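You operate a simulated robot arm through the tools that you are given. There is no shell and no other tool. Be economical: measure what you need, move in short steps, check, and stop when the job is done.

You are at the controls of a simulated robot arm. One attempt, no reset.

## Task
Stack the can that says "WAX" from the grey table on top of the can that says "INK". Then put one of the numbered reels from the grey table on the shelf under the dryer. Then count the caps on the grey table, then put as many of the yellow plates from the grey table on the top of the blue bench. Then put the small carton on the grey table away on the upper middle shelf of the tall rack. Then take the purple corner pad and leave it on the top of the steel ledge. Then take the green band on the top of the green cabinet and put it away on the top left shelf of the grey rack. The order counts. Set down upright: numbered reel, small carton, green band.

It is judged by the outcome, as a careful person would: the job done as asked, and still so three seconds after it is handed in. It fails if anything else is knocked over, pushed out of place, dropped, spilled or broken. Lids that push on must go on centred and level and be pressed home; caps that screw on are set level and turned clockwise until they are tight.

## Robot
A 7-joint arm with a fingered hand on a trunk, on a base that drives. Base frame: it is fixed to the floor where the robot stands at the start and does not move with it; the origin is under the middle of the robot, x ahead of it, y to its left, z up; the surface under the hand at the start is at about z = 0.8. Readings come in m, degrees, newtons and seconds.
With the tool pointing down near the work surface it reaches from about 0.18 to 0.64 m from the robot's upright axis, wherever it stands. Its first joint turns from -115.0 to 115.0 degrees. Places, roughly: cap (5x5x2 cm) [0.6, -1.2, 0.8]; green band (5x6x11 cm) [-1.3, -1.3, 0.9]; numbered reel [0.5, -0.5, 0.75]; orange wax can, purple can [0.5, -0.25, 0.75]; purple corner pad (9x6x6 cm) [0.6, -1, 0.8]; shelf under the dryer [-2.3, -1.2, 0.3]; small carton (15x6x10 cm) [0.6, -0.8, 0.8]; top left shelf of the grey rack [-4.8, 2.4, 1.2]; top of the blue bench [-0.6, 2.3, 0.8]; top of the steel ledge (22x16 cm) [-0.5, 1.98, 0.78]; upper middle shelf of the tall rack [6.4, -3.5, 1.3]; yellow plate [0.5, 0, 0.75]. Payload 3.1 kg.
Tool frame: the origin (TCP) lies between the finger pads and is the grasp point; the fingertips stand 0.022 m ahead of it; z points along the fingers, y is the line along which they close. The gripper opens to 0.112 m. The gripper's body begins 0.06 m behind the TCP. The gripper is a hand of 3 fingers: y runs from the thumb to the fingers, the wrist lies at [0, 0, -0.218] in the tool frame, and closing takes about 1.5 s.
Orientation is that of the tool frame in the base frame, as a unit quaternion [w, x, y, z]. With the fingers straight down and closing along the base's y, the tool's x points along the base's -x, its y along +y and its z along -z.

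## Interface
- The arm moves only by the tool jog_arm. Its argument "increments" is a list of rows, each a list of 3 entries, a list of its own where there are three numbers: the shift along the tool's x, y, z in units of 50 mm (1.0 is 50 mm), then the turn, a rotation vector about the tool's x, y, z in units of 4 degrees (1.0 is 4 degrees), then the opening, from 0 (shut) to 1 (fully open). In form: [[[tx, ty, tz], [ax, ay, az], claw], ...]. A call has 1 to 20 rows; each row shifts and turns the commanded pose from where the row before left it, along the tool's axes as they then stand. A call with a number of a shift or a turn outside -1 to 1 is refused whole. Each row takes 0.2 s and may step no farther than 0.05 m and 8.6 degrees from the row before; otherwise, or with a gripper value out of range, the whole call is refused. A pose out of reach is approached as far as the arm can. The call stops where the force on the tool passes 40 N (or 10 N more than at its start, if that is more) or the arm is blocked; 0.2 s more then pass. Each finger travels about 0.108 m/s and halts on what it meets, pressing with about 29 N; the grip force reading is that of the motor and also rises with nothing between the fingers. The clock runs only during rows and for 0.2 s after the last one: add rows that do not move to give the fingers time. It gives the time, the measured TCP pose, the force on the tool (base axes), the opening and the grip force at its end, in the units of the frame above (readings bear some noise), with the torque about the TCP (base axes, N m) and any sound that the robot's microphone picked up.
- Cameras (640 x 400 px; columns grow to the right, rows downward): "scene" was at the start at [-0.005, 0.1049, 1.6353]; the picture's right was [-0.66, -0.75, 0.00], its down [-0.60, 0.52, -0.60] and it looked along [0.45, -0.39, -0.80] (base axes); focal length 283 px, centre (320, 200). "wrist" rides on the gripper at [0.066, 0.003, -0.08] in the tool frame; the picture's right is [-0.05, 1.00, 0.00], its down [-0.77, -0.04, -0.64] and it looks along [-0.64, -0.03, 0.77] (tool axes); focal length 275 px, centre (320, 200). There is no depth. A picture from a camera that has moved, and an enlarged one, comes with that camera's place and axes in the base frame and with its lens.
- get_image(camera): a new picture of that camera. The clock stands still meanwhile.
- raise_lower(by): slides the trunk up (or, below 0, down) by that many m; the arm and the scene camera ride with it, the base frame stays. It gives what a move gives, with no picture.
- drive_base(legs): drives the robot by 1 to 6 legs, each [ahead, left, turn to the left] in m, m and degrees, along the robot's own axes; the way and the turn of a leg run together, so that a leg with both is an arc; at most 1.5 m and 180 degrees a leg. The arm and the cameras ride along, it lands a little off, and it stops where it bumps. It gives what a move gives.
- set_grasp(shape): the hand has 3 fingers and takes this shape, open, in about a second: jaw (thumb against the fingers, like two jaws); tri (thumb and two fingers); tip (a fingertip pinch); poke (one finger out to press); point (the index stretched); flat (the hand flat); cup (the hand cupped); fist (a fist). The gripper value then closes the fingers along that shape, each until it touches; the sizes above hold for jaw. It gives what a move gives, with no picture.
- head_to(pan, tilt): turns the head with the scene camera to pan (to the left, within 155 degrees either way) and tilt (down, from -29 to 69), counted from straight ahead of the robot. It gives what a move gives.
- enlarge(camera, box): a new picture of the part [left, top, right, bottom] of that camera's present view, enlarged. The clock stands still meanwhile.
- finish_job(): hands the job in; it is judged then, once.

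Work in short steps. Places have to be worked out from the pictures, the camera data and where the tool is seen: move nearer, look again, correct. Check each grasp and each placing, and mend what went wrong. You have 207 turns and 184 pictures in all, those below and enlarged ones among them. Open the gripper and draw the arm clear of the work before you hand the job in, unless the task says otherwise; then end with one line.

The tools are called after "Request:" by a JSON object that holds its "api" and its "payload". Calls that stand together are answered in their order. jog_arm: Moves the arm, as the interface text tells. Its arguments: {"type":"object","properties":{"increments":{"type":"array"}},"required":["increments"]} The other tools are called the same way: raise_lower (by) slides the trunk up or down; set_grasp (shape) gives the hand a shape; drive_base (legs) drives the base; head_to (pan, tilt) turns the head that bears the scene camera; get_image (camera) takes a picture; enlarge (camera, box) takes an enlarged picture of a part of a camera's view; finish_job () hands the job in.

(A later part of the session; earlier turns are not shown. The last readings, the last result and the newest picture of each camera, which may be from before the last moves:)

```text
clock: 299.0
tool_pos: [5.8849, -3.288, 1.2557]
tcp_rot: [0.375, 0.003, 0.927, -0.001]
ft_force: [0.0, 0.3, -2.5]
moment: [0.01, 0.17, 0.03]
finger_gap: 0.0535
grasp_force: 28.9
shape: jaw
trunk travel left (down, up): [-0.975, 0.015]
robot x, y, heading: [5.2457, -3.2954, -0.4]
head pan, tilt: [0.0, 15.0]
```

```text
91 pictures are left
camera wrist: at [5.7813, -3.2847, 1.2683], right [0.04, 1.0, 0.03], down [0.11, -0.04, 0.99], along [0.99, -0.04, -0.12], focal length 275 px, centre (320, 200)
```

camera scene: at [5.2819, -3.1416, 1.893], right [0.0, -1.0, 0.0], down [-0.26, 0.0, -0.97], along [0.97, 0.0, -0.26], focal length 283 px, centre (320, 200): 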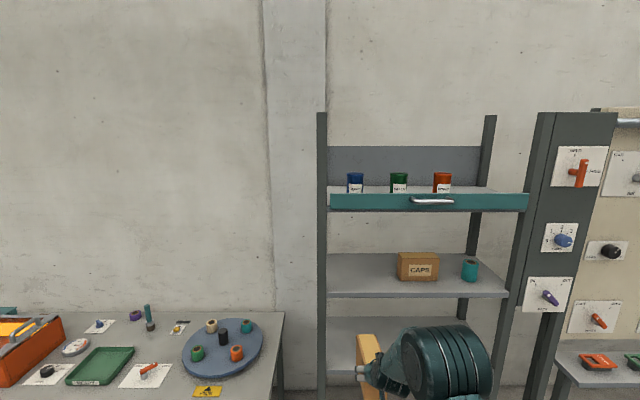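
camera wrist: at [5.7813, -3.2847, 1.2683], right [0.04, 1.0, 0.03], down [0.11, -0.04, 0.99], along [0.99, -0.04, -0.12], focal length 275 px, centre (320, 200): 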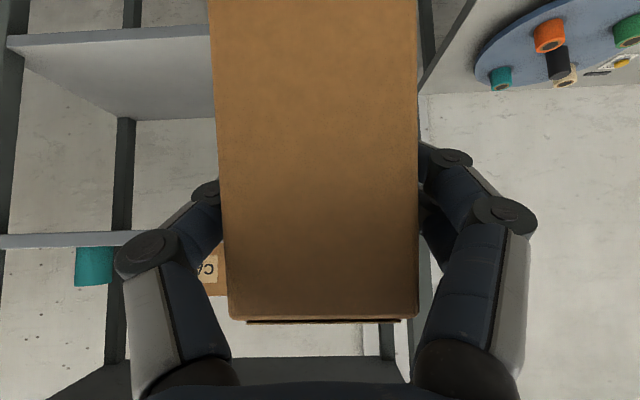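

Shelf top is about z 1.275, and the free span is y -3.17 to -3.455. I raise the carton to approach height, centre it at y -3.31 and draw in a little.

Request:
{"api": "jog_arm", "payload": {"increments": [[[-0.0925, -0.11, -0.815], [0, 0, 0], 0], [[-0.0925, -0.11, -0.815], [0, 0, 0], 0], [[-0.0925, -0.11, -0.815], [0, 0, 0], 0], [[-0.0925, -0.11, -0.815], [0, 0, 0], 0], [[0, 0, 0], [0, 0, 0], 0]]}}

Request:
{"api": "get_image", "payload": {"camera": "wrist"}}

Request:
{"api": "get_image", "payload": {"camera": "scene"}}

```text
clock: 300.2
tool_pos: [5.7874, -3.3074, 1.3872]
tcp_rot: [0.373, 0.003, 0.928, -0.002]
ft_force: [0.1, 0.3, -3.6]
moment: [0.01, 0.17, 0.04]
finger_gap: 0.0533
grasp_force: 29.0
shape: jaw
trunk travel left (down, up): [-0.975, 0.015]
robot x, y, heading: [5.2459, -3.2909, -0.1]
head pan, tilt: [0.0, 15.0]
```

```text
90 pictures are left
camera wrist: at [5.6826, -3.3047, 1.3991], right [0.04, 1.0, 0.03], down [0.12, -0.04, 0.99], along [0.99, -0.04, -0.12], focal length 275 px, centre (320, 200)
```

wrist: 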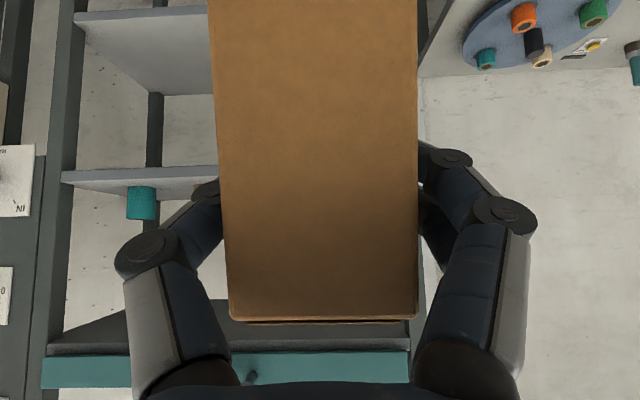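

```text
89 pictures are left
camera scene: at [5.2832, -3.1407, 1.8929], right [0.0, -1.0, 0.0], down [-0.26, 0.0, -0.97], along [0.97, 0.0, -0.26], focal length 283 px, centre (320, 200)
```

scene: 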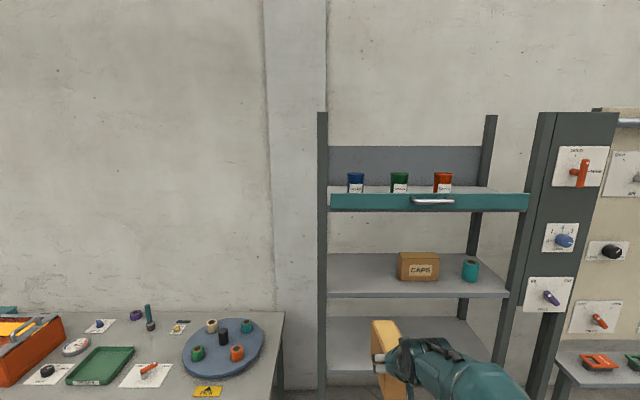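

Clearances look good. I drive forward 0.42 m to bring the carton's nose over the shelf and check.

Request:
{"api": "drive_base", "payload": {"legs": [[0.42, 0, 0]]}}

Request:
{"api": "get_image", "payload": {"camera": "wrist"}}

Request:
{"api": "get_image", "payload": {"camera": "scene"}}

```text
clock: 302.8
tool_pos: [6.2041, -3.3066, 1.3871]
tcp_rot: [0.375, 0.001, 0.927, -0.001]
ft_force: [0.2, -0.8, -2.6]
moment: [0.01, 0.16, -0.01]
finger_gap: 0.0535
grasp_force: 28.5
shape: jaw
trunk travel left (down, up): [-0.975, 0.015]
robot x, y, heading: [5.6699, -3.2945, -0.0]
head pan, tilt: [0.0, 15.0]
```

```text
88 pictures are left
camera wrist: at [6.0998, -3.3037, 1.3996], right [0.04, 1.0, 0.03], down [0.11, -0.04, 0.99], along [0.99, -0.03, -0.11], focal length 275 px, centre (320, 200)
```

wrist: 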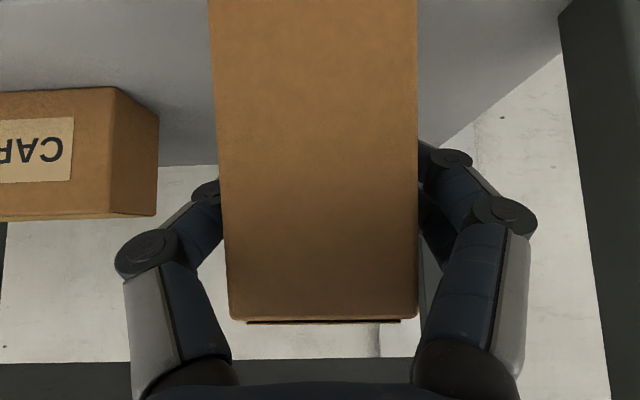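

```text
87 pictures are left
camera scene: at [5.6987, -3.1413, 1.893], right [0.0, -1.0, 0.0], down [-0.26, 0.0, -0.97], along [0.97, 0.0, -0.26], focal length 283 px, centre (320, 200)
```

scene: 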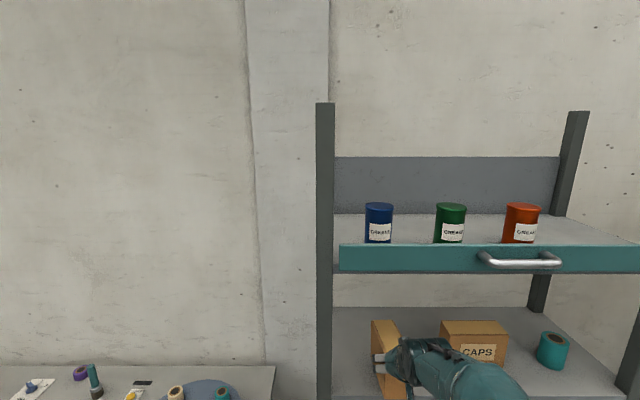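

All clear: the CAPS box is to the right and the post to the left. I drive in another 0.11 m.

Request:
{"api": "drive_base", "payload": {"legs": [[0.112, 0, 0]]}}

Request:
{"api": "jog_arm", "payload": {"increments": [[[0.139, 0, 0.144], [0, 0, 0], 0], [[0.139, 0, 0.144], [0, 0, 0], 0], [[0.083, 0, 0.086], [0, 0, 0], 0], [[0.035, 0, 0.036], [0, 0, 0], 0], [[0.035, 0, 0.036], [0, 0, 0], 0], [[0.035, 0, 0.036], [0, 0, 0], 0], [[0.035, 0, 0.036], [0, 0, 0], 0], [[0.035, 0, 0.036], [0, 0, 0], 0], [[0.035, 0, 0.036], [0, 0, 0], 0], [[0.035, 0, 0.036], [0, 0, 0], 0], [[0.035, 0, 0.036], [0, 0, 0], 0]]}}

Request:
{"api": "get_image", "payload": {"camera": "wrist"}}

Request:
{"api": "get_image", "payload": {"camera": "scene"}}

```text
clock: 304.0
tool_pos: [6.3189, -3.3074, 1.388]
tcp_rot: [0.375, 0.001, 0.927, 0.0]
ft_force: [-0.2, -0.4, -2.8]
moment: [0.0, 0.14, 0.02]
finger_gap: 0.0532
grasp_force: 29.1
shape: jaw
trunk travel left (down, up): [-0.975, 0.015]
robot x, y, heading: [5.7782, -3.2945, 0.2]
head pan, tilt: [0.0, 15.0]
```

```text
clock: 306.4
tool_pos: [6.3189, -3.3075, 1.3443]
tcp_rot: [0.379, 0.001, 0.926, 0.0]
ft_force: [2.9, -1.4, 22.9]
moment: [0.05, -0.39, -0.05]
finger_gap: 0.0531
grasp_force: 28.8
shape: jaw
trunk travel left (down, up): [-0.975, 0.015]
robot x, y, heading: [5.7854, -3.2963, 0.1]
head pan, tilt: [0.0, 15.0]
```

```text
86 pictures are left
camera wrist: at [6.2142, -3.3037, 1.3557], right [0.04, 1.0, 0.03], down [0.1, -0.04, 0.99], along [0.99, -0.03, -0.11], focal length 275 px, centre (320, 200)
```

wrist: 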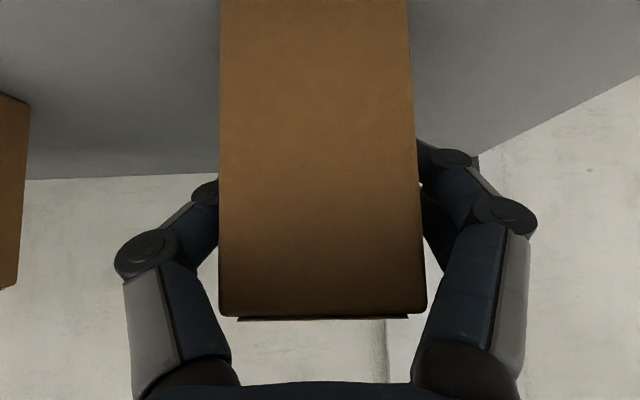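

```text
85 pictures are left
camera scene: at [5.8112, -3.1412, 1.8935], right [0.0, -1.0, 0.0], down [-0.26, 0.0, -0.97], along [0.97, 0.0, -0.26], focal length 283 px, centre (320, 200)
```

scene: 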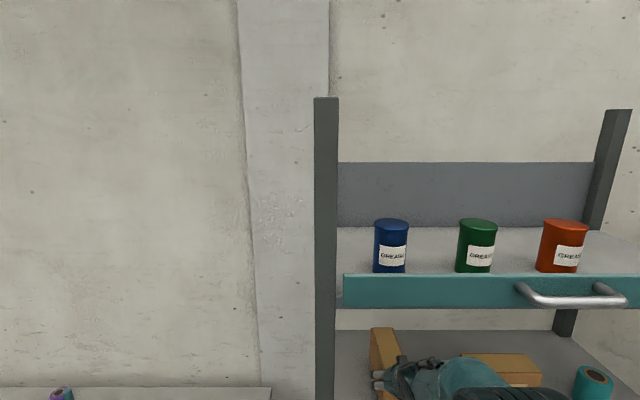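

The carton rests on the shelf (23 N). I ease 1 mm and open.

Request:
{"api": "jog_arm", "payload": {"increments": [[[-0.014, 0, -0.0145], [0, 0, 0], 0], [[0, 0, 0], [0, 0, 0], 0.5], [[0, 0, 0], [0, 0, 0], 0.65], [[0, 0, 0], [0, 0, 0], 0.8], [[0, 0, 0], [0, 0, 0], 0.9], [[0, 0, 0], [0, 0, 0], 0.9]]}}

Request:
{"api": "get_image", "payload": {"camera": "wrist"}}

```text
clock: 307.8
tool_pos: [6.3183, -3.3076, 1.3404]
tcp_rot: [0.373, 0.002, 0.928, -0.001]
ft_force: [0.1, 1.6, 0.6]
moment: [-0.01, 0.02, 0.01]
finger_gap: 0.1006
grasp_force: 0.0
shape: jaw
trunk travel left (down, up): [-0.975, 0.015]
robot x, y, heading: [5.7804, -3.2929, 0.3]
head pan, tilt: [0.0, 15.0]
```

```text
84 pictures are left
camera wrist: at [6.2146, -3.3037, 1.354], right [0.04, 1.0, 0.03], down [0.11, -0.04, 0.99], along [0.99, -0.03, -0.12], focal length 275 px, centre (320, 200)
```

wrist: 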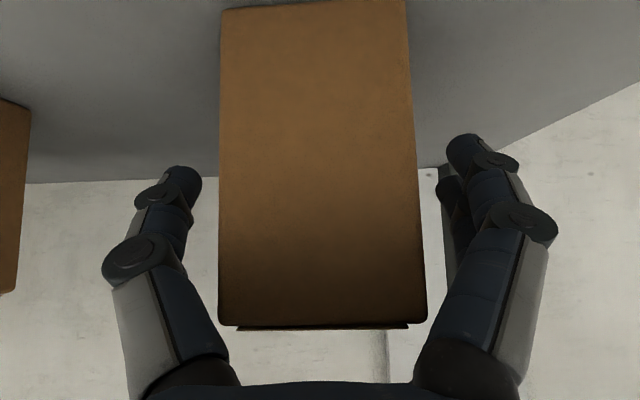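

The carton stands free. I drive straight back out and check it.

Request:
{"api": "drive_base", "payload": {"legs": [[-0.4, 0, 0]]}}

Request:
{"api": "get_image", "payload": {"camera": "wrist"}}

Request:
{"api": "enlarge", "payload": {"camera": "scene", "box": [300, 160, 560, 340]}}

```text
clock: 310.3
tool_pos: [5.9208, -3.3085, 1.3413]
tcp_rot: [0.374, 0.004, 0.928, -0.003]
ft_force: [0.4, 0.0, 0.0]
moment: [0.01, 0.01, 0.02]
finger_gap: 0.1008
grasp_force: 0.1
shape: jaw
trunk travel left (down, up): [-0.975, 0.015]
robot x, y, heading: [5.3823, -3.295, -0.2]
head pan, tilt: [0.0, 15.0]
```

```text
83 pictures are left
camera wrist: at [5.8175, -3.305, 1.3537], right [0.04, 1.0, 0.03], down [0.11, -0.04, 0.99], along [0.99, -0.04, -0.12], focal length 275 px, centre (320, 200)
```

wrist: 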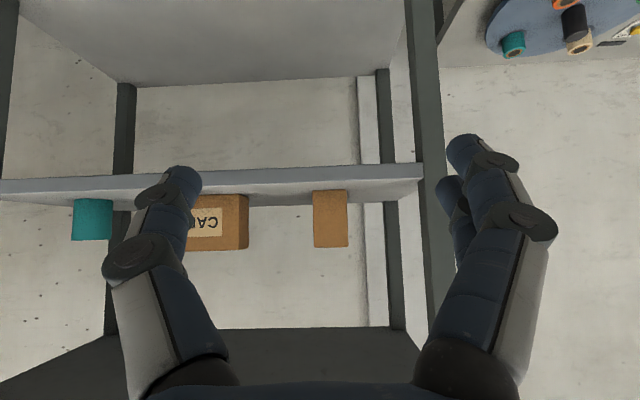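

```text
2.22 times, centred on (430, 250) of scene
camera zoom: at [5.418, -3.1406, 1.893], right [0.0, -1.0, 0.0], down [-0.26, 0.0, -0.97], along [0.97, 0.0, -0.26], focal length 629 px, centre (76, 89)
```

zoom: 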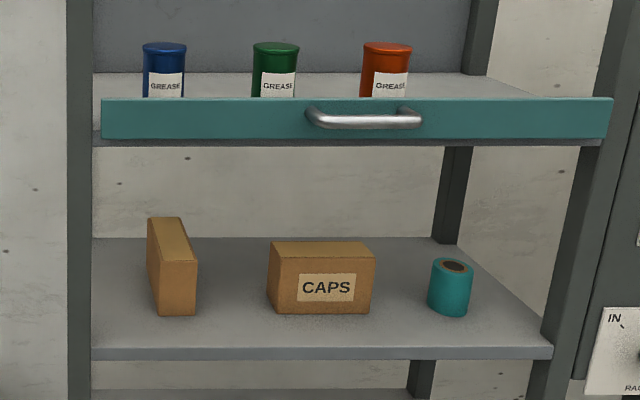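

The carton is upright on the upper middle shelf. I lower the trunk and drive back along the aisle.

Request:
{"api": "raise_lower", "payload": {"by": -0.2}}

Request:
{"api": "drive_base", "payload": {"legs": [[0, 1.3, 0.2], [-1.5, 0, 0], [-1.5, 0, 0]]}}

```text
clock: 312.5
tool_pos: [5.9204, -3.3093, 1.1417]
tcp_rot: [0.375, 0.004, 0.927, -0.002]
ft_force: [-0.7, 1.0, -0.9]
moment: [0.02, 0.0, -0.01]
finger_gap: 0.1004
grasp_force: 0.0
shape: jaw
trunk travel left (down, up): [-0.775, 0.215]
robot x, y, heading: [5.3853, -3.2938, -0.3]
head pan, tilt: [0.0, 15.0]
```

```text
clock: 333.1
tool_pos: [2.941, -1.8679, 1.1424]
tcp_rot: [0.374, 0.031, 0.927, -0.013]
ft_force: [0.4, -0.2, 0.1]
moment: [0.0, 0.03, -0.01]
finger_gap: 0.1006
grasp_force: 0.1
shape: jaw
trunk travel left (down, up): [-0.775, 0.215]
robot x, y, heading: [2.4039, -1.8232, -3.8]
head pan, tilt: [0.0, 15.0]
```

I correct the heading and continue to the front of the grey table at the pad.

Request:
{"api": "drive_base", "payload": {"legs": [[0, -0.12, 3.8], [-1.5, 0, 0], [-1.3, 0, 0], [0, 0.95, 0]]}}

Request:
{"api": "head_to", "payload": {"pan": 5, "tilt": 45}}

Request:
{"api": "get_image", "payload": {"camera": "scene"}}

```text
clock: 352.2
tool_pos: [0.1016, -1.0197, 1.1414]
tcp_rot: [0.374, 0.001, 0.927, -0.002]
ft_force: [0.2, 0.3, 0.0]
moment: [-0.01, 0.03, 0.03]
finger_gap: 0.1006
grasp_force: 0.0
shape: jaw
trunk travel left (down, up): [-0.775, 0.215]
robot x, y, heading: [-0.4354, -1.0112, 0.0]
head pan, tilt: [0.0, 15.0]
```

```text
clock: 353.2
tool_pos: [0.1021, -1.0194, 1.1414]
tcp_rot: [0.374, 0.001, 0.928, -0.001]
ft_force: [-0.5, 0.1, 0.0]
moment: [-0.02, -0.02, 0.0]
finger_gap: 0.1006
grasp_force: 0.1
shape: jaw
trunk travel left (down, up): [-0.775, 0.215]
robot x, y, heading: [-0.4382, -1.0104, 0.1]
head pan, tilt: [5.0, 45.0]
```

```text
81 pictures are left
camera scene: at [-0.4159, -0.8485, 1.6463], right [0.09, -1.0, 0.0], down [-0.7, -0.06, -0.71], along [0.7, 0.06, -0.71], focal length 283 px, centre (320, 200)
```

scene: 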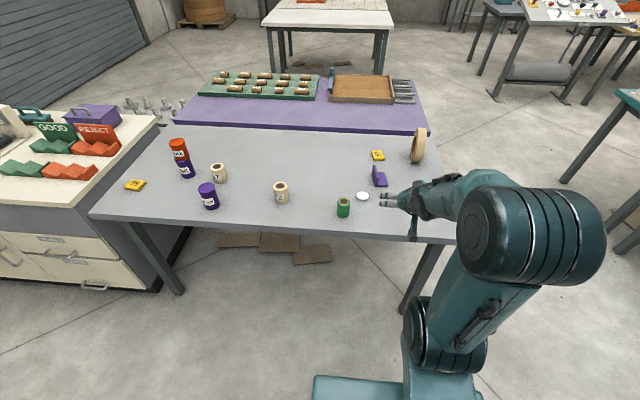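

I turn the tool back to vertical, then zoom in on the corner pad.

Request:
{"api": "jog_arm", "payload": {"increments": [[[0, 0, 0], [0, 1, 0], 1], [[0, 0, 0], [0, 1, 0], 1], [[0, 0, 0], [0, 1, 0], 1], [[0, 0, 0], [0, 1, 0], 1], [[0, 0, 0], [0, 1, 0], 1], [[0, 0, 0], [0, 1, 0], 1], [[0, 0, 0], [0, 1, 0], 1], [[0, 0, 0], [0, 1, 0], 1], [[0, 0, 0], [0, 1, 0], 1], [[0, 0, 0], [0, 1, 0], 1], [[0, 0, 0], [0, 0.97, 0], 1], [[0, 0, 0], [0, 0, 0], 1]]}}

Request:
{"api": "enlarge", "payload": {"camera": "scene", "box": [330, 130, 450, 220]}}

```text
clock: 355.8
tool_pos: [0.1021, -1.0185, 1.1417]
tcp_rot: [0.0, 0.001, 1.0, 0.0]
ft_force: [0.4, 0.7, 0.4]
moment: [-0.03, -0.02, 0.0]
finger_gap: 0.112
grasp_force: 0.0
shape: jaw
trunk travel left (down, up): [-0.775, 0.215]
robot x, y, heading: [-0.4363, -1.0112, 0.1]
head pan, tilt: [5.0, 45.0]
```

```text
4.44 times, centred on (390, 175) of scene
camera zoom: at [-0.4164, -0.8486, 1.6462], right [0.09, -1.0, 0.0], down [-0.7, -0.06, -0.71], along [0.7, 0.06, -0.71], focal length 1258 px, centre (9, 311)
```

zoom: 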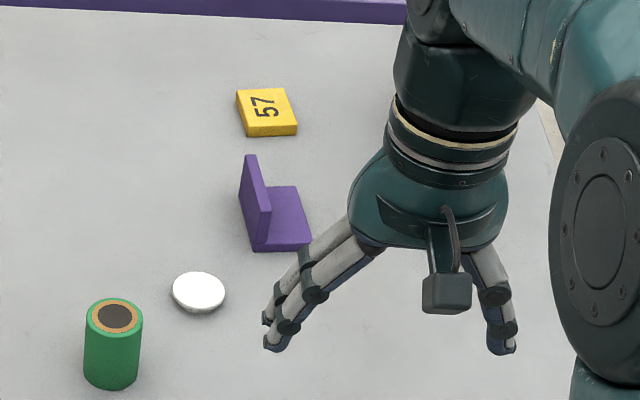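

The pad is an L with a vertical flange along x at y≈-1.015. I'll grip that flange from above. I shift left, clear of the table leg, and drive in.

Request:
{"api": "drive_base", "payload": {"legs": [[0, 0.12, 0], [0.42, 0, 0]]}}

Request:
{"api": "get_image", "payload": {"camera": "wrist"}}

```text
clock: 359.2
tool_pos: [0.5286, -0.902, 1.1403]
tcp_rot: [0.0, 0.002, 1.0, -0.001]
ft_force: [0.1, -0.7, 0.3]
moment: [0.0, 0.0, -0.01]
finger_gap: 0.1117
grasp_force: 0.0
shape: jaw
trunk travel left (down, up): [-0.775, 0.215]
robot x, y, heading: [-0.0102, -0.8906, -0.1]
head pan, tilt: [5.0, 45.0]
```

```text
79 pictures are left
camera wrist: at [0.4604, -0.8997, 1.2218], right [0.05, 1.0, 0.0], down [0.77, -0.04, 0.64], along [0.64, -0.03, -0.77], focal length 275 px, centre (320, 200)
```

wrist: 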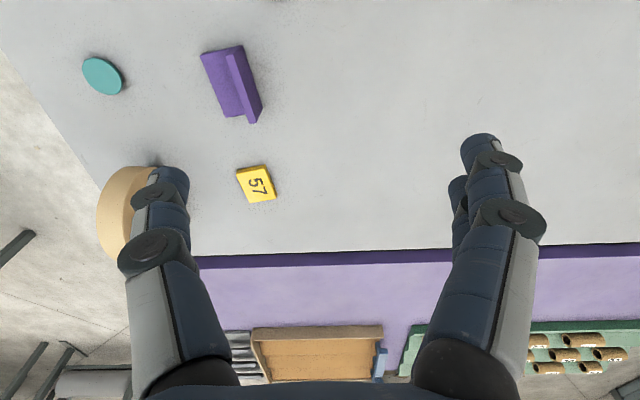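

I move above the pad for a close look.

Request:
{"api": "jog_arm", "payload": {"increments": [[[0, -0.565, 0.7], [0, 0, 0], 1], [[0, -0.565, 0.7], [0, 0, 0], 1], [[0, -0.565, 0.7], [0, 0, 0], 1], [[0, -0.565, 0.7], [0, 0, 0], 1], [[0, 0, 0], [0, 0, 0], 1]]}}

Request:
{"api": "get_image", "payload": {"camera": "wrist"}}

```text
clock: 360.4
tool_pos: [0.5254, -1.0164, 1.0008]
tcp_rot: [0.001, 0.002, 1.0, -0.001]
ft_force: [-0.4, 0.1, -0.1]
moment: [0.01, 0.03, -0.02]
finger_gap: 0.1118
grasp_force: 0.1
shape: jaw
trunk travel left (down, up): [-0.775, 0.215]
robot x, y, heading: [-0.0107, -0.8929, 0.2]
head pan, tilt: [5.0, 45.0]
```

```text
78 pictures are left
camera wrist: at [0.4582, -1.0125, 1.0807], right [0.05, 1.0, 0.0], down [0.77, -0.04, 0.64], along [0.64, -0.03, -0.77], focal length 275 px, centre (320, 200)
```

wrist: 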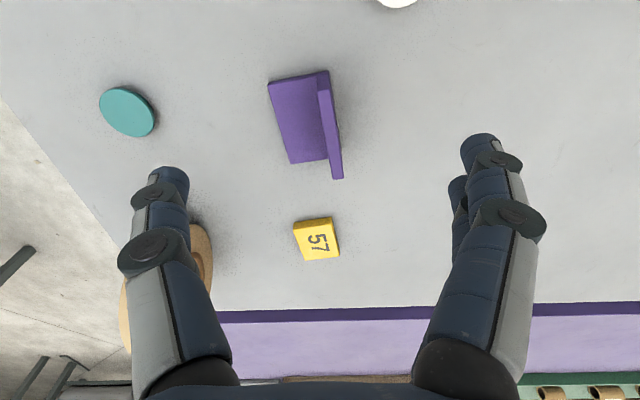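

Flange centre (0.574, -1.009), yaw about 7°, 1.1 cm thick. I align and descend part-way.

Request:
{"api": "jog_arm", "payload": {"increments": [[[0, 0, 0], [0, 0, -0.9], 1], [[0, 0, 0], [0, 0, -0.9], 1], [[-0.5, 0.02, 0], [0, 0, 0], 1], [[-0.48, 0.02, 0], [0, 0, 0], 1], [[0, 0, 0.8], [0, 0, 0], 0.8], [[0, 0, 0.8], [0, 0, 0], 0.8], [[0, 0, 0.7], [0, 0, 0], 0.8], [[0, 0, 0], [0, 0, 0], 0.8]]}}

Request:
{"api": "get_image", "payload": {"camera": "wrist"}}

```text
clock: 362.2
tool_pos: [0.5748, -1.0065, 0.8846]
tcp_rot: [0.001, -0.06, 0.998, -0.001]
ft_force: [-0.5, -0.8, -0.1]
moment: [-0.05, -0.01, -0.01]
finger_gap: 0.0897
grasp_force: 0.1
shape: jaw
trunk travel left (down, up): [-0.775, 0.215]
robot x, y, heading: [-0.0104, -0.8941, 0.2]
head pan, tilt: [5.0, 45.0]
```

```text
77 pictures are left
camera wrist: at [0.5084, -1.0123, 0.9662], right [-0.08, 1.0, 0.0], down [0.77, 0.06, 0.64], along [0.64, 0.05, -0.77], focal length 275 px, centre (320, 200)
```

wrist: 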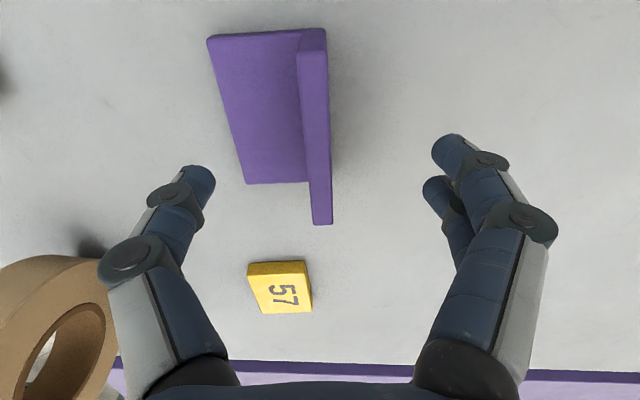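

Flange lies between the fingers. I make a small lateral correction, go down to z=0.847 and close.

Request:
{"api": "jog_arm", "payload": {"increments": [[[0.05, -0.06, 0.35], [0, 0, 0], 0.8], [[0, 0, 0.4], [0, 0, 0], 0.8], [[0, 0, 0], [0, 0, 0], 0.8], [[0, 0, 0], [0, 0, 0], 0], [[0, 0, 0], [0, 0, 0], 0], [[0, 0, 0], [0, 0, 0], 0], [[0, 0, 0], [0, 0, 0], 0], [[0, 0, 0], [0, 0, 0], 0], [[0, 0, 0], [0, 0, 0], 0], [[0, 0, 0], [0, 0, 0], 0]]}}

Request:
{"api": "get_image", "payload": {"camera": "wrist"}}

```text
clock: 364.4
tool_pos: [0.5721, -1.0104, 0.8476]
tcp_rot: [0.0, -0.06, 0.998, -0.001]
ft_force: [0.0, 1.3, 0.6]
moment: [-0.01, -0.02, -0.04]
finger_gap: 0.0066
grasp_force: 29.0
shape: jaw
trunk travel left (down, up): [-0.775, 0.215]
robot x, y, heading: [-0.0091, -0.8882, 0.1]
head pan, tilt: [5.0, 45.0]
```

```text
76 pictures are left
camera wrist: at [0.5063, -1.0164, 0.9294], right [-0.08, 1.0, 0.0], down [0.77, 0.06, 0.64], along [0.63, 0.05, -0.77], focal length 275 px, centre (320, 200)
```

wrist: 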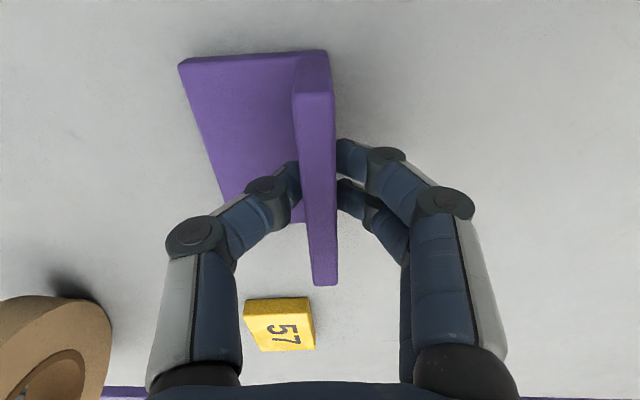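

Gripped. I lift gently and check.

Request:
{"api": "jog_arm", "payload": {"increments": [[[0, 0, -0.3], [0, 0, 0], 0], [[0, 0, -0.6], [0, 0, 0], 0], [[0, 0, -0.9], [0, 0, 0], 0], [[0, 0, -0.9], [0, 0, 0], 0], [[0, 0, -0.9], [0, 0, 0], 0], [[0, 0, -0.9], [0, 0, 0], 0], [[0, 0, 0], [0, 0, 0], 0]]}}

Request:
{"api": "get_image", "payload": {"camera": "wrist"}}

```text
clock: 366.0
tool_pos: [0.5714, -1.0121, 1.0755]
tcp_rot: [0.001, -0.061, 0.998, 0.0]
ft_force: [0.7, 0.1, 0.1]
moment: [0.0, 0.07, 0.01]
finger_gap: 0.007
grasp_force: 28.3
shape: jaw
trunk travel left (down, up): [-0.775, 0.215]
robot x, y, heading: [-0.0113, -0.8902, 0.0]
head pan, tilt: [5.0, 45.0]
```

```text
75 pictures are left
camera wrist: at [0.5044, -1.0177, 1.1554], right [-0.08, 1.0, 0.0], down [0.77, 0.06, 0.64], along [0.63, 0.05, -0.77], focal length 275 px, centre (320, 200)
```

wrist: 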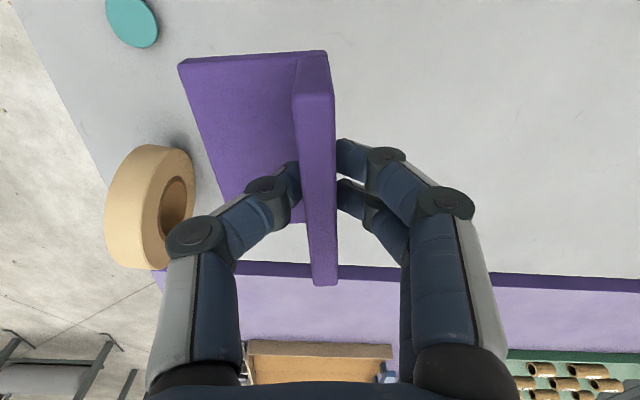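

The pad is held firmly. I draw in and drive to the steel ledge.

Request:
{"api": "jog_arm", "payload": {"increments": [[[0.8, 0, 0], [0, 0, 0], 0], [[0.8, 0, 0], [0, 0, 0], 0], [[0.4, 0, 0], [0, 0, 0], 0]]}}

Request:
{"api": "drive_base", "payload": {"legs": [[-0.5, 0, 0], [0, 0, 90], [1.5, 0, 0], [0.75, 0, 0]]}}

Request:
{"api": "head_to", "payload": {"pan": 0, "tilt": 45}}

Request:
{"api": "get_image", "payload": {"camera": "scene"}}

Request:
{"api": "get_image", "payload": {"camera": "wrist"}}

```text
clock: 366.8
tool_pos: [0.4726, -1.0239, 1.0742]
tcp_rot: [0.0, -0.061, 0.998, -0.001]
ft_force: [-0.6, 0.3, -0.5]
moment: [-0.01, 0.04, -0.03]
finger_gap: 0.0067
grasp_force: 28.8
shape: jaw
trunk travel left (down, up): [-0.775, 0.215]
robot x, y, heading: [-0.0128, -0.891, 0.0]
head pan, tilt: [5.0, 45.0]
```

```text
clock: 384.2
tool_pos: [-0.3593, 1.8109, 1.0745]
tcp_rot: [0.0, 0.744, -0.668, 0.001]
ft_force: [0.6, 0.3, -0.9]
moment: [-0.01, 0.02, -0.01]
finger_gap: 0.0066
grasp_force: 29.4
shape: jaw
trunk travel left (down, up): [-0.775, 0.215]
robot x, y, heading: [-0.5003, 1.3282, 89.4]
head pan, tilt: [5.0, 45.0]
```

```text
clock: 384.9
tool_pos: [-0.3598, 1.8118, 1.074]
tcp_rot: [-0.001, 0.745, -0.667, 0.001]
ft_force: [0.4, -0.2, -0.2]
moment: [0.04, -0.02, -0.01]
finger_gap: 0.0066
grasp_force: 29.4
shape: jaw
trunk travel left (down, up): [-0.775, 0.215]
robot x, y, heading: [-0.499, 1.3308, 89.5]
head pan, tilt: [0.0, 45.0]
```

```text
74 pictures are left
camera scene: at [-0.6522, 1.3534, 1.6462], right [1.0, -0.01, 0.0], down [-0.01, -0.71, -0.71], along [0.01, 0.71, -0.71], focal length 283 px, centre (320, 200)
```

scene: 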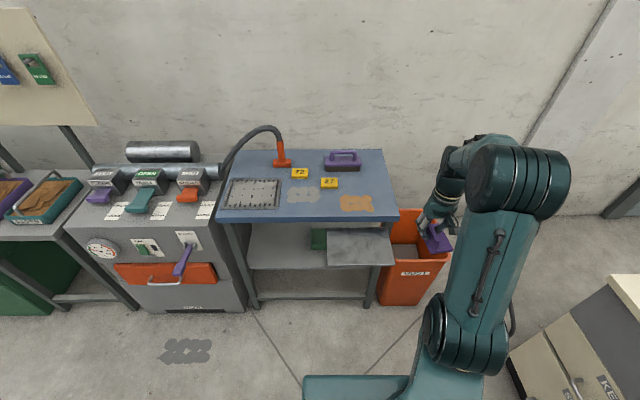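

```text
73 pictures are left
camera wrist: at [-0.3569, 1.7437, 1.1548], right [-1.0, -0.06, 0.0], down [-0.05, 0.77, 0.64], along [-0.04, 0.64, -0.77], focal length 275 px, centre (320, 200)
```

wrist: 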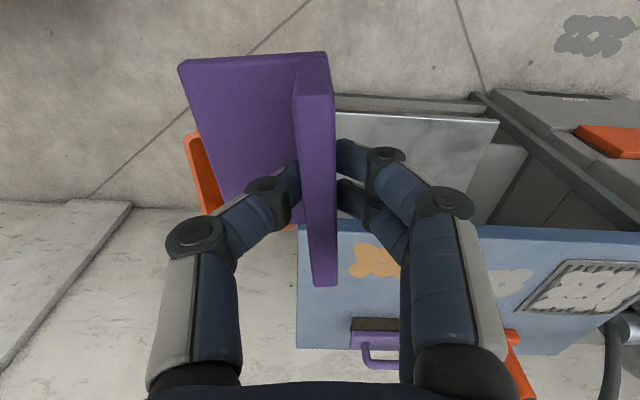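

The ledge spans x -0.62 to -0.39 and y 1.88 to 2.03. I edge forward, straighten the pad and move it over the ledge centre.

Request:
{"api": "drive_base", "payload": {"legs": [[0.12, 0, 0.5]]}}

Request:
{"api": "jog_arm", "payload": {"increments": [[[0, 0, 0], [0, 0, 0.8], 0], [[0, 0, 0], [0, 0, 0.8], 0], [[-0.135, 0.85, 0], [0, 0, 0], 0], [[-0.135, 0.85, 0], [0, 0, 0], 0], [[-0.135, 0.85, 0], [0, 0, 0], 0], [[-0.135, 0.85, 0], [0, 0, 0], 0], [[0, 0, 0.9], [0, 0, 0], 0], [[0, 0, 0.9], [0, 0, 0], 0], [[0, 0, 0.9], [0, 0, 0], 0], [[0, 0, 0], [0, 0, 0], 0]]}}

Request:
{"api": "get_image", "payload": {"camera": "wrist"}}

Request:
{"api": "get_image", "payload": {"camera": "scene"}}

```text
clock: 386.1
tool_pos: [-0.3618, 1.9333, 1.0744]
tcp_rot: [-0.001, 0.747, -0.665, 0.001]
ft_force: [0.2, 0.5, -0.4]
moment: [-0.02, 0.02, -0.01]
finger_gap: 0.0067
grasp_force: 28.4
shape: jaw
trunk travel left (down, up): [-0.775, 0.215]
robot x, y, heading: [-0.4947, 1.4456, 89.3]
head pan, tilt: [0.0, 45.0]
```

```text
clock: 388.3
tool_pos: [-0.5339, 1.9587, 0.9365]
tcp_rot: [-0.001, 0.708, -0.706, 0.0]
ft_force: [-0.1, -0.1, -0.5]
moment: [-0.03, -0.01, 0.0]
finger_gap: 0.0068
grasp_force: 29.0
shape: jaw
trunk travel left (down, up): [-0.775, 0.215]
robot x, y, heading: [-0.4959, 1.4467, 89.9]
head pan, tilt: [0.0, 45.0]
```

```text
72 pictures are left
camera wrist: at [-0.5382, 1.8914, 1.018], right [-1.0, 0.04, 0.0], down [0.03, 0.77, 0.64], along [0.03, 0.64, -0.77], focal length 275 px, centre (320, 200)
```

wrist: 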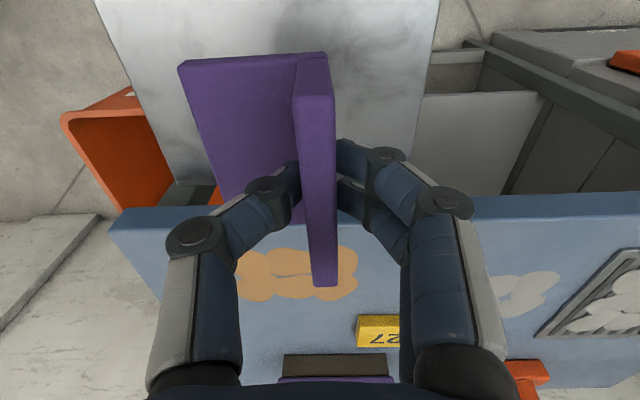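

```text
71 pictures are left
camera scene: at [-0.6513, 1.4729, 1.6462], right [1.0, 0.0, 0.0], down [0.0, -0.71, -0.71], along [0.0, 0.71, -0.71], focal length 283 px, centre (320, 200)
```

scene: 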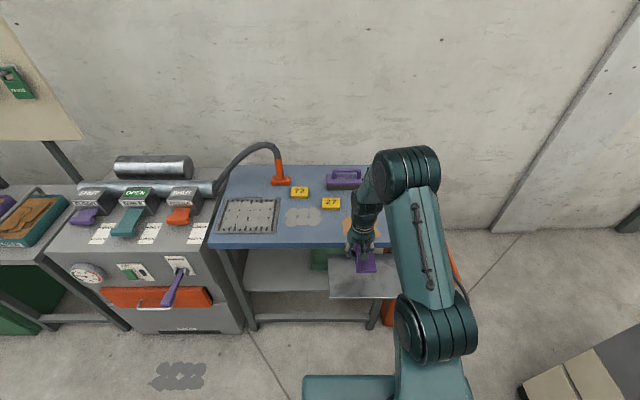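

The pad is over the ledge's middle. I lower to contact in small steps.

Request:
{"api": "jog_arm", "payload": {"increments": [[[0, 0, 0.5], [0, 0, 0], 0], [[0, 0, 0.5], [0, 0, 0], 0], [[0, 0, 0.4], [0, 0, 0], 0], [[0, 0, 0.1], [0, 0, 0], 0], [[0, 0, 0.06], [0, 0, 0], 0], [[0, 0, 0.06], [0, 0, 0], 0], [[0, 0, 0.06], [0, 0, 0], 0], [[0, 0, 0.06], [0, 0, 0], 0], [[0, 0, 0.06], [0, 0, 0], 0], [[0, 0, 0.06], [0, 0, 0], 0], [[0, 0, 0.06], [0, 0, 0], 0], [[0, 0, 0.06], [0, 0, 0], 0], [[0, 0, 0.06], [0, 0, 0], 0], [[0, 0, 0.06], [0, 0, 0], 0], [[0, 0, 0], [0, 0, 0], 0]]}}

Request:
{"api": "get_image", "payload": {"camera": "wrist"}}

```text
clock: 391.5
tool_pos: [-0.5323, 1.9599, 0.8352]
tcp_rot: [0.0, 0.708, -0.706, -0.001]
ft_force: [1.1, 1.0, 7.9]
moment: [-0.01, 0.03, -0.04]
finger_gap: 0.0068
grasp_force: 28.8
shape: jaw
trunk travel left (down, up): [-0.775, 0.215]
robot x, y, heading: [-0.495, 1.4519, 89.7]
head pan, tilt: [0.0, 45.0]
```

```text
70 pictures are left
camera wrist: at [-0.5357, 1.8927, 0.9149], right [-1.0, 0.04, 0.0], down [0.03, 0.77, 0.64], along [0.03, 0.64, -0.77], focal length 275 px, centre (320, 200)
```

wrist: 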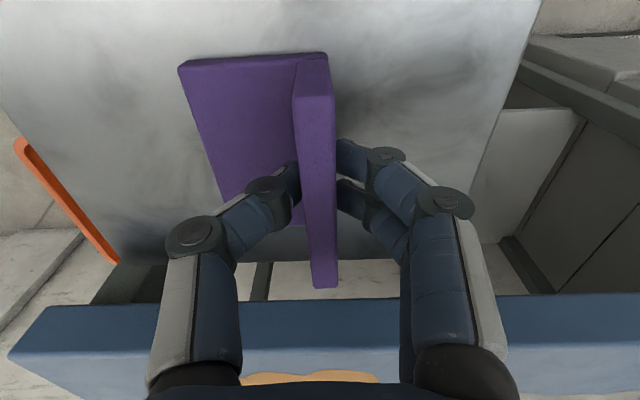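

Contact is light (8 N) and the pad sits fully on the ledge. I open half-way and rise.

Request:
{"api": "jog_arm", "payload": {"increments": [[[0, 0, 0], [0, 0, 0], 0.1], [[0, 0, 0], [0, 0, 0], 0.25], [[0, 0, 0], [0, 0, 0], 0.4], [[0, 0, 0], [0, 0, 0], 0.5], [[0, 0, 0], [0, 0, 0], 0.5], [[0, 0, -0.3], [0, 0, 0], 0.5], [[0, 0, -0.7], [0, 0, 0], 0.5], [[0, 0, -0.9], [0, 0, 0], 0.5], [[0, 0, -0.9], [0, 0, 0], 0.6], [[0, 0, -0.9], [0, 0, 0], 0.8], [[0, 0, -0.9], [0, 0, 0], 1], [[0.9, 0, 0], [0, 0, 0], 1]]}}

Request:
{"api": "get_image", "payload": {"camera": "wrist"}}

```text
clock: 394.1
tool_pos: [-0.5319, 1.9139, 1.0658]
tcp_rot: [-0.001, 0.708, -0.706, 0.0]
ft_force: [0.1, -1.1, 0.3]
moment: [0.0, -0.03, -0.02]
finger_gap: 0.112
grasp_force: 0.1
shape: jaw
trunk travel left (down, up): [-0.775, 0.215]
robot x, y, heading: [-0.4989, 1.4505, 89.7]
head pan, tilt: [0.0, 45.0]
```

```text
69 pictures are left
camera wrist: at [-0.5361, 1.8465, 1.146], right [-1.0, 0.04, 0.0], down [0.03, 0.77, 0.64], along [0.03, 0.64, -0.77], focal length 275 px, centre (320, 200)
```

wrist: 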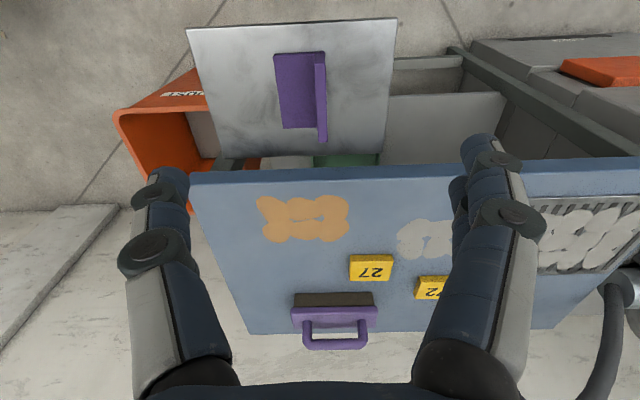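

The pad lies on the ledge and both plates are undisturbed. Now the green band: I drive back, then turn to face the green cabinet's front.

Request:
{"api": "drive_base", "payload": {"legs": [[-1.5, 0, 0], [-1.2, 0, 0], [0, 0, 90]]}}

Request:
{"api": "head_to", "payload": {"pan": 0, "tilt": 42}}

Request:
{"api": "get_image", "payload": {"camera": "scene"}}

Request:
{"api": "get_image", "payload": {"camera": "wrist"}}

```text
clock: 411.0
tool_pos: [-0.9555, -1.2934, 1.0642]
tcp_rot: [-0.001, 1.0, 0.0, -0.001]
ft_force: [-0.3, 0.3, -0.3]
moment: [-0.01, 0.03, 0.0]
finger_gap: 0.1119
grasp_force: 0.0
shape: jaw
trunk travel left (down, up): [-0.775, 0.215]
robot x, y, heading: [-0.4946, -1.258, 179.7]
head pan, tilt: [0.0, 45.0]
```

```text
clock: 411.7
tool_pos: [-0.9567, -1.2933, 1.0651]
tcp_rot: [-0.001, 1.0, 0.001, 0.0]
ft_force: [0.8, 0.4, 0.6]
moment: [0.0, -0.02, -0.01]
finger_gap: 0.112
grasp_force: 0.1
shape: jaw
trunk travel left (down, up): [-0.775, 0.215]
robot x, y, heading: [-0.4911, -1.2567, 179.7]
head pan, tilt: [0.0, 42.0]
```

```text
68 pictures are left
camera scene: at [-0.5169, -1.411, 1.6505], right [0.01, 1.0, 0.0], down [0.67, 0.0, -0.74], along [-0.74, 0.01, -0.67], focal length 283 px, centre (320, 200)
```

scene: 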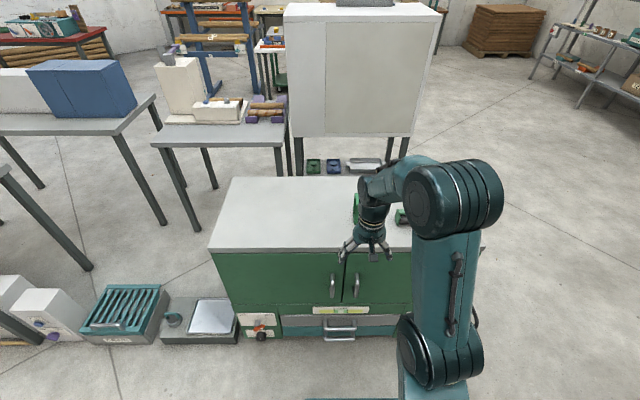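

```text
67 pictures are left
camera wrist: at [-0.8903, -1.2967, 1.145], right [-0.04, -1.0, 0.0], down [-0.77, 0.03, 0.64], along [-0.64, 0.03, -0.77], focal length 275 px, centre (320, 200)
```

wrist: 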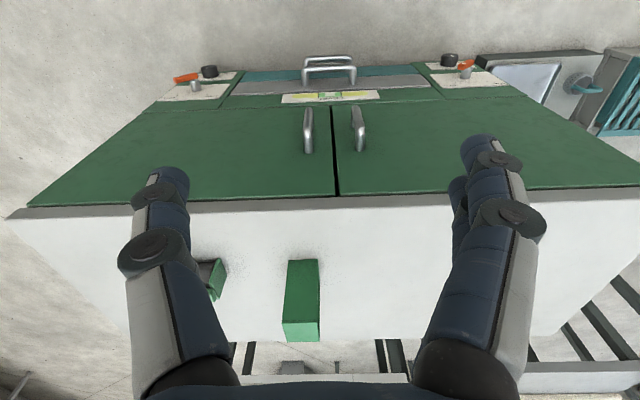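

The band's solid walls face ±x, so I'll grip it from above with the fingers closing along x. I drive closer and yaw the hand 90°.

Request:
{"api": "drive_base", "payload": {"legs": [[0.2, 0, 0.3]]}}

Request:
{"api": "jog_arm", "payload": {"increments": [[[0, 0, -0.6], [0, 0, -1], 1], [[0, 0, 0], [0, 0, -1], 1], [[0, 0, 0], [0, 0, -1], 1], [[0, 0, 0], [0, 0, -1], 1], [[0, 0, 0], [0, 0, -1], 1], [[0, 0, 0], [0, 0, -1], 1], [[0, 0, 0], [0, 0, -1], 1], [[0, 0, 0], [0, 0, -1], 1], [[0, 0, 0], [0, 0, -1], 1], [[0, 0, 0], [0, 0, -1], 1], [[0, 0, 0], [0, 0, -1], 1], [[0, 0, 0], [0, 0, -1], 1], [[0, 0, 0], [0, 0, -1], 1], [[0, 0, 0], [0, 0, -1], 1], [[0, 0, 0], [0, 0, -1], 1], [[0, 0, 0], [0, 0, -1], 1], [[0, 0, 0], [0, 0, -1], 1], [[0, 0, 0], [0, 0, -1], 1], [[0, 0, 0], [0, 0, -1], 1], [[0, 0, 0], [0, 0, -1], 1]]}}

Request:
{"api": "get_image", "payload": {"camera": "scene"}}

Request:
{"api": "get_image", "payload": {"camera": "wrist"}}

```text
clock: 413.3
tool_pos: [-1.1581, -1.2954, 1.0642]
tcp_rot: [-0.001, 1.0, 0.005, 0.0]
ft_force: [-0.5, 0.5, -0.9]
moment: [0.01, -0.04, 0.01]
finger_gap: 0.112
grasp_force: 0.0
shape: jaw
trunk travel left (down, up): [-0.775, 0.215]
robot x, y, heading: [-0.6964, -1.2582, -179.8]
head pan, tilt: [0.0, 42.0]
```

```text
clock: 417.5
tool_pos: [-1.157, -1.2967, 1.0943]
tcp_rot: [-0.001, 0.763, 0.646, 0.0]
ft_force: [0.7, 0.3, -0.4]
moment: [-0.01, -0.03, 0.01]
finger_gap: 0.112
grasp_force: 0.1
shape: jaw
trunk travel left (down, up): [-0.775, 0.215]
robot x, y, heading: [-0.6959, -1.2594, -179.9]
head pan, tilt: [0.0, 42.0]
```

```text
66 pictures are left
camera scene: at [-0.7177, -1.4106, 1.6505], right [0.0, 1.0, 0.0], down [0.67, 0.0, -0.74], along [-0.74, 0.0, -0.67], focal length 283 px, centre (320, 200)
```

scene: 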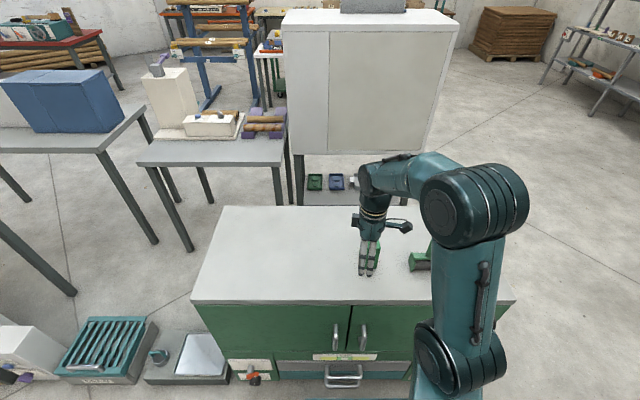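

```text
65 pictures are left
camera wrist: at [-1.144, -1.2322, 1.175], right [0.98, -0.21, 0.0], down [-0.16, -0.76, 0.64], along [-0.13, -0.62, -0.77], focal length 275 px, centre (320, 200)
```

wrist: 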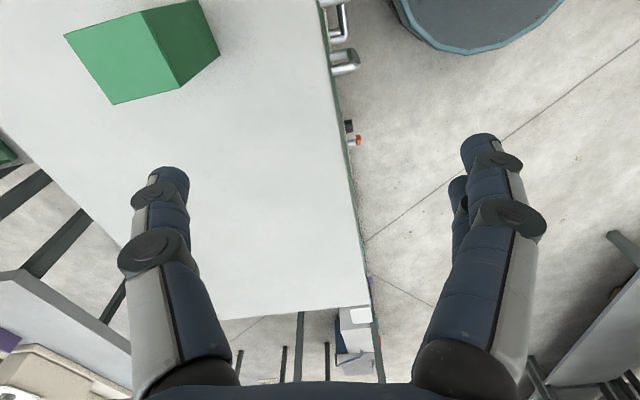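

The band's top is centred at (-1.291, -1.250), 5.8 by 4.8 cm, aligned with the axes. I finish the yaw, move above it and descend to a check height.

Request:
{"api": "jog_arm", "payload": {"increments": [[[0, 0, 0], [0, 0, -0.9], 1], [[0, 0, 0], [0, 0, -0.9], 1], [[0, 0, 0], [0, 0, -0.6], 1], [[0.31, -0.89, 0], [0, 0, 0], 1], [[0.31, -0.89, 0], [0, 0, 0], 1], [[0.31, -0.89, 0], [0, 0, 0], 1], [[0, 0, 0.7], [0, 0, 0], 1], [[0, 0, 0.7], [0, 0, 0], 1], [[0, 0, 0], [0, 0, 0], 1]]}}

Request:
{"api": "get_image", "payload": {"camera": "wrist"}}

Request:
{"api": "enlarge", "payload": {"camera": "scene", "box": [320, 170, 480, 300]}}

```text
clock: 419.5
tool_pos: [-1.2911, -1.2477, 1.0254]
tcp_rot: [0.0, 0.706, 0.708, -0.001]
ft_force: [0.8, 0.4, 0.3]
moment: [-0.04, 0.0, 0.03]
finger_gap: 0.1116
grasp_force: 0.1
shape: jaw
trunk travel left (down, up): [-0.775, 0.215]
robot x, y, heading: [-0.6917, -1.2589, -179.8]
head pan, tilt: [0.0, 42.0]
```

```text
64 pictures are left
camera wrist: at [-1.2888, -1.1826, 1.1058], right [1.0, -0.04, 0.0], down [-0.03, -0.77, 0.64], along [-0.03, -0.63, -0.77], focal length 275 px, centre (320, 200)
```

wrist: 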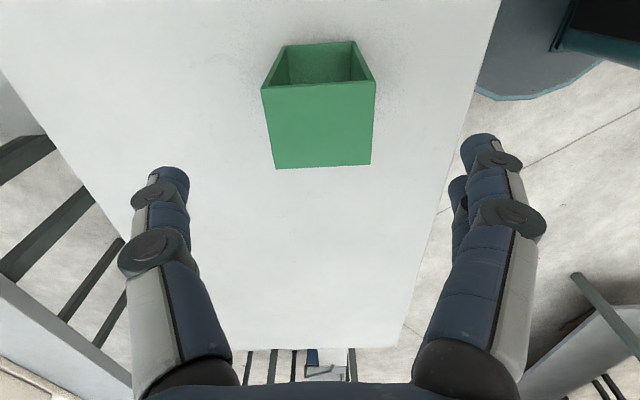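

```text
3.08 times, centred on (400, 235) of scene
camera zoom: at [-0.7171, -1.4103, 1.6506], right [0.0, 1.0, 0.0], down [0.67, 0.0, -0.74], along [-0.74, 0.0, -0.67], focal length 871 px, centre (74, 92)
```

zoom: 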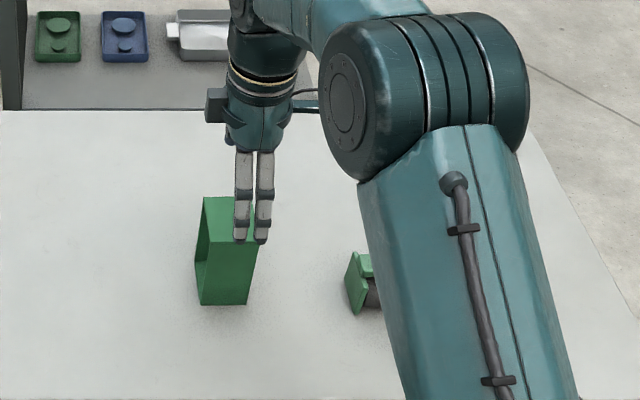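

Centred. I descend to z=0.925 around the walls and close.

Request:
{"api": "jog_arm", "payload": {"increments": [[[-0.06, -0.02, 0.7], [0, 0, 0], 1], [[0, 0, 0.7], [0, 0, 0], 1], [[0, 0, 0.6], [0, 0, 0], 1], [[0, 0, 0], [0, 0, 0], 1], [[0, 0, 0], [0, 0, 0], 0.4], [[0, 0, 0], [0, 0, 0], 0.4], [[0, 0, 0], [0, 0, 0], 0.3], [[0, 0, 0], [0, 0, 0], 0.3], [[0, 0, 0], [0, 0, 0], 0], [[0, 0, 0], [0, 0, 0], 0], [[0, 0, 0], [0, 0, 0], 0]]}}

Request:
{"api": "get_image", "payload": {"camera": "wrist"}}

Request:
{"api": "enlarge", "payload": {"camera": "scene", "box": [320, 170, 480, 300]}}

```text
clock: 421.9
tool_pos: [-1.2909, -1.2537, 0.9245]
tcp_rot: [-0.001, 0.706, 0.708, 0.001]
ft_force: [0.4, -0.2, -0.7]
moment: [-0.01, -0.02, -0.02]
finger_gap: 0.0534
grasp_force: 28.5
shape: jaw
trunk travel left (down, up): [-0.775, 0.215]
robot x, y, heading: [-0.6946, -1.2626, -179.9]
head pan, tilt: [0.0, 42.0]
```

```text
62 pictures are left
camera wrist: at [-1.2891, -1.1876, 1.0062], right [1.0, -0.04, 0.0], down [-0.03, -0.77, 0.64], along [-0.03, -0.63, -0.77], focal length 275 px, centre (320, 200)
```

wrist: 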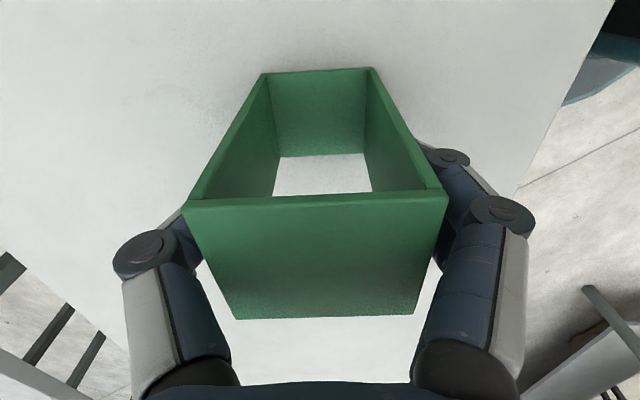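

```text
3.08 times, centred on (400, 235) of scene
camera zoom: at [-0.7178, -1.4106, 1.6505], right [0.0, 1.0, 0.0], down [0.67, 0.0, -0.74], along [-0.74, 0.0, -0.67], focal length 871 px, centre (74, 92)
```

zoom: 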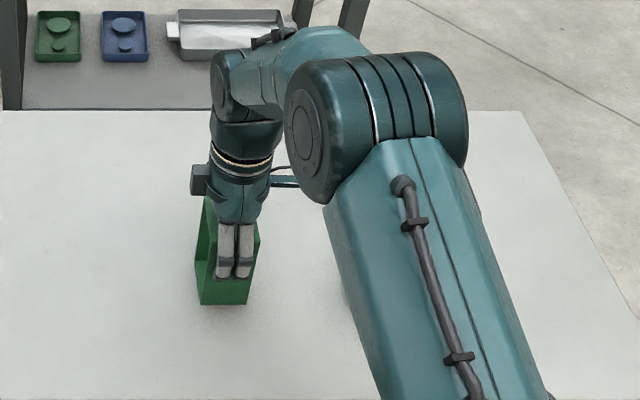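

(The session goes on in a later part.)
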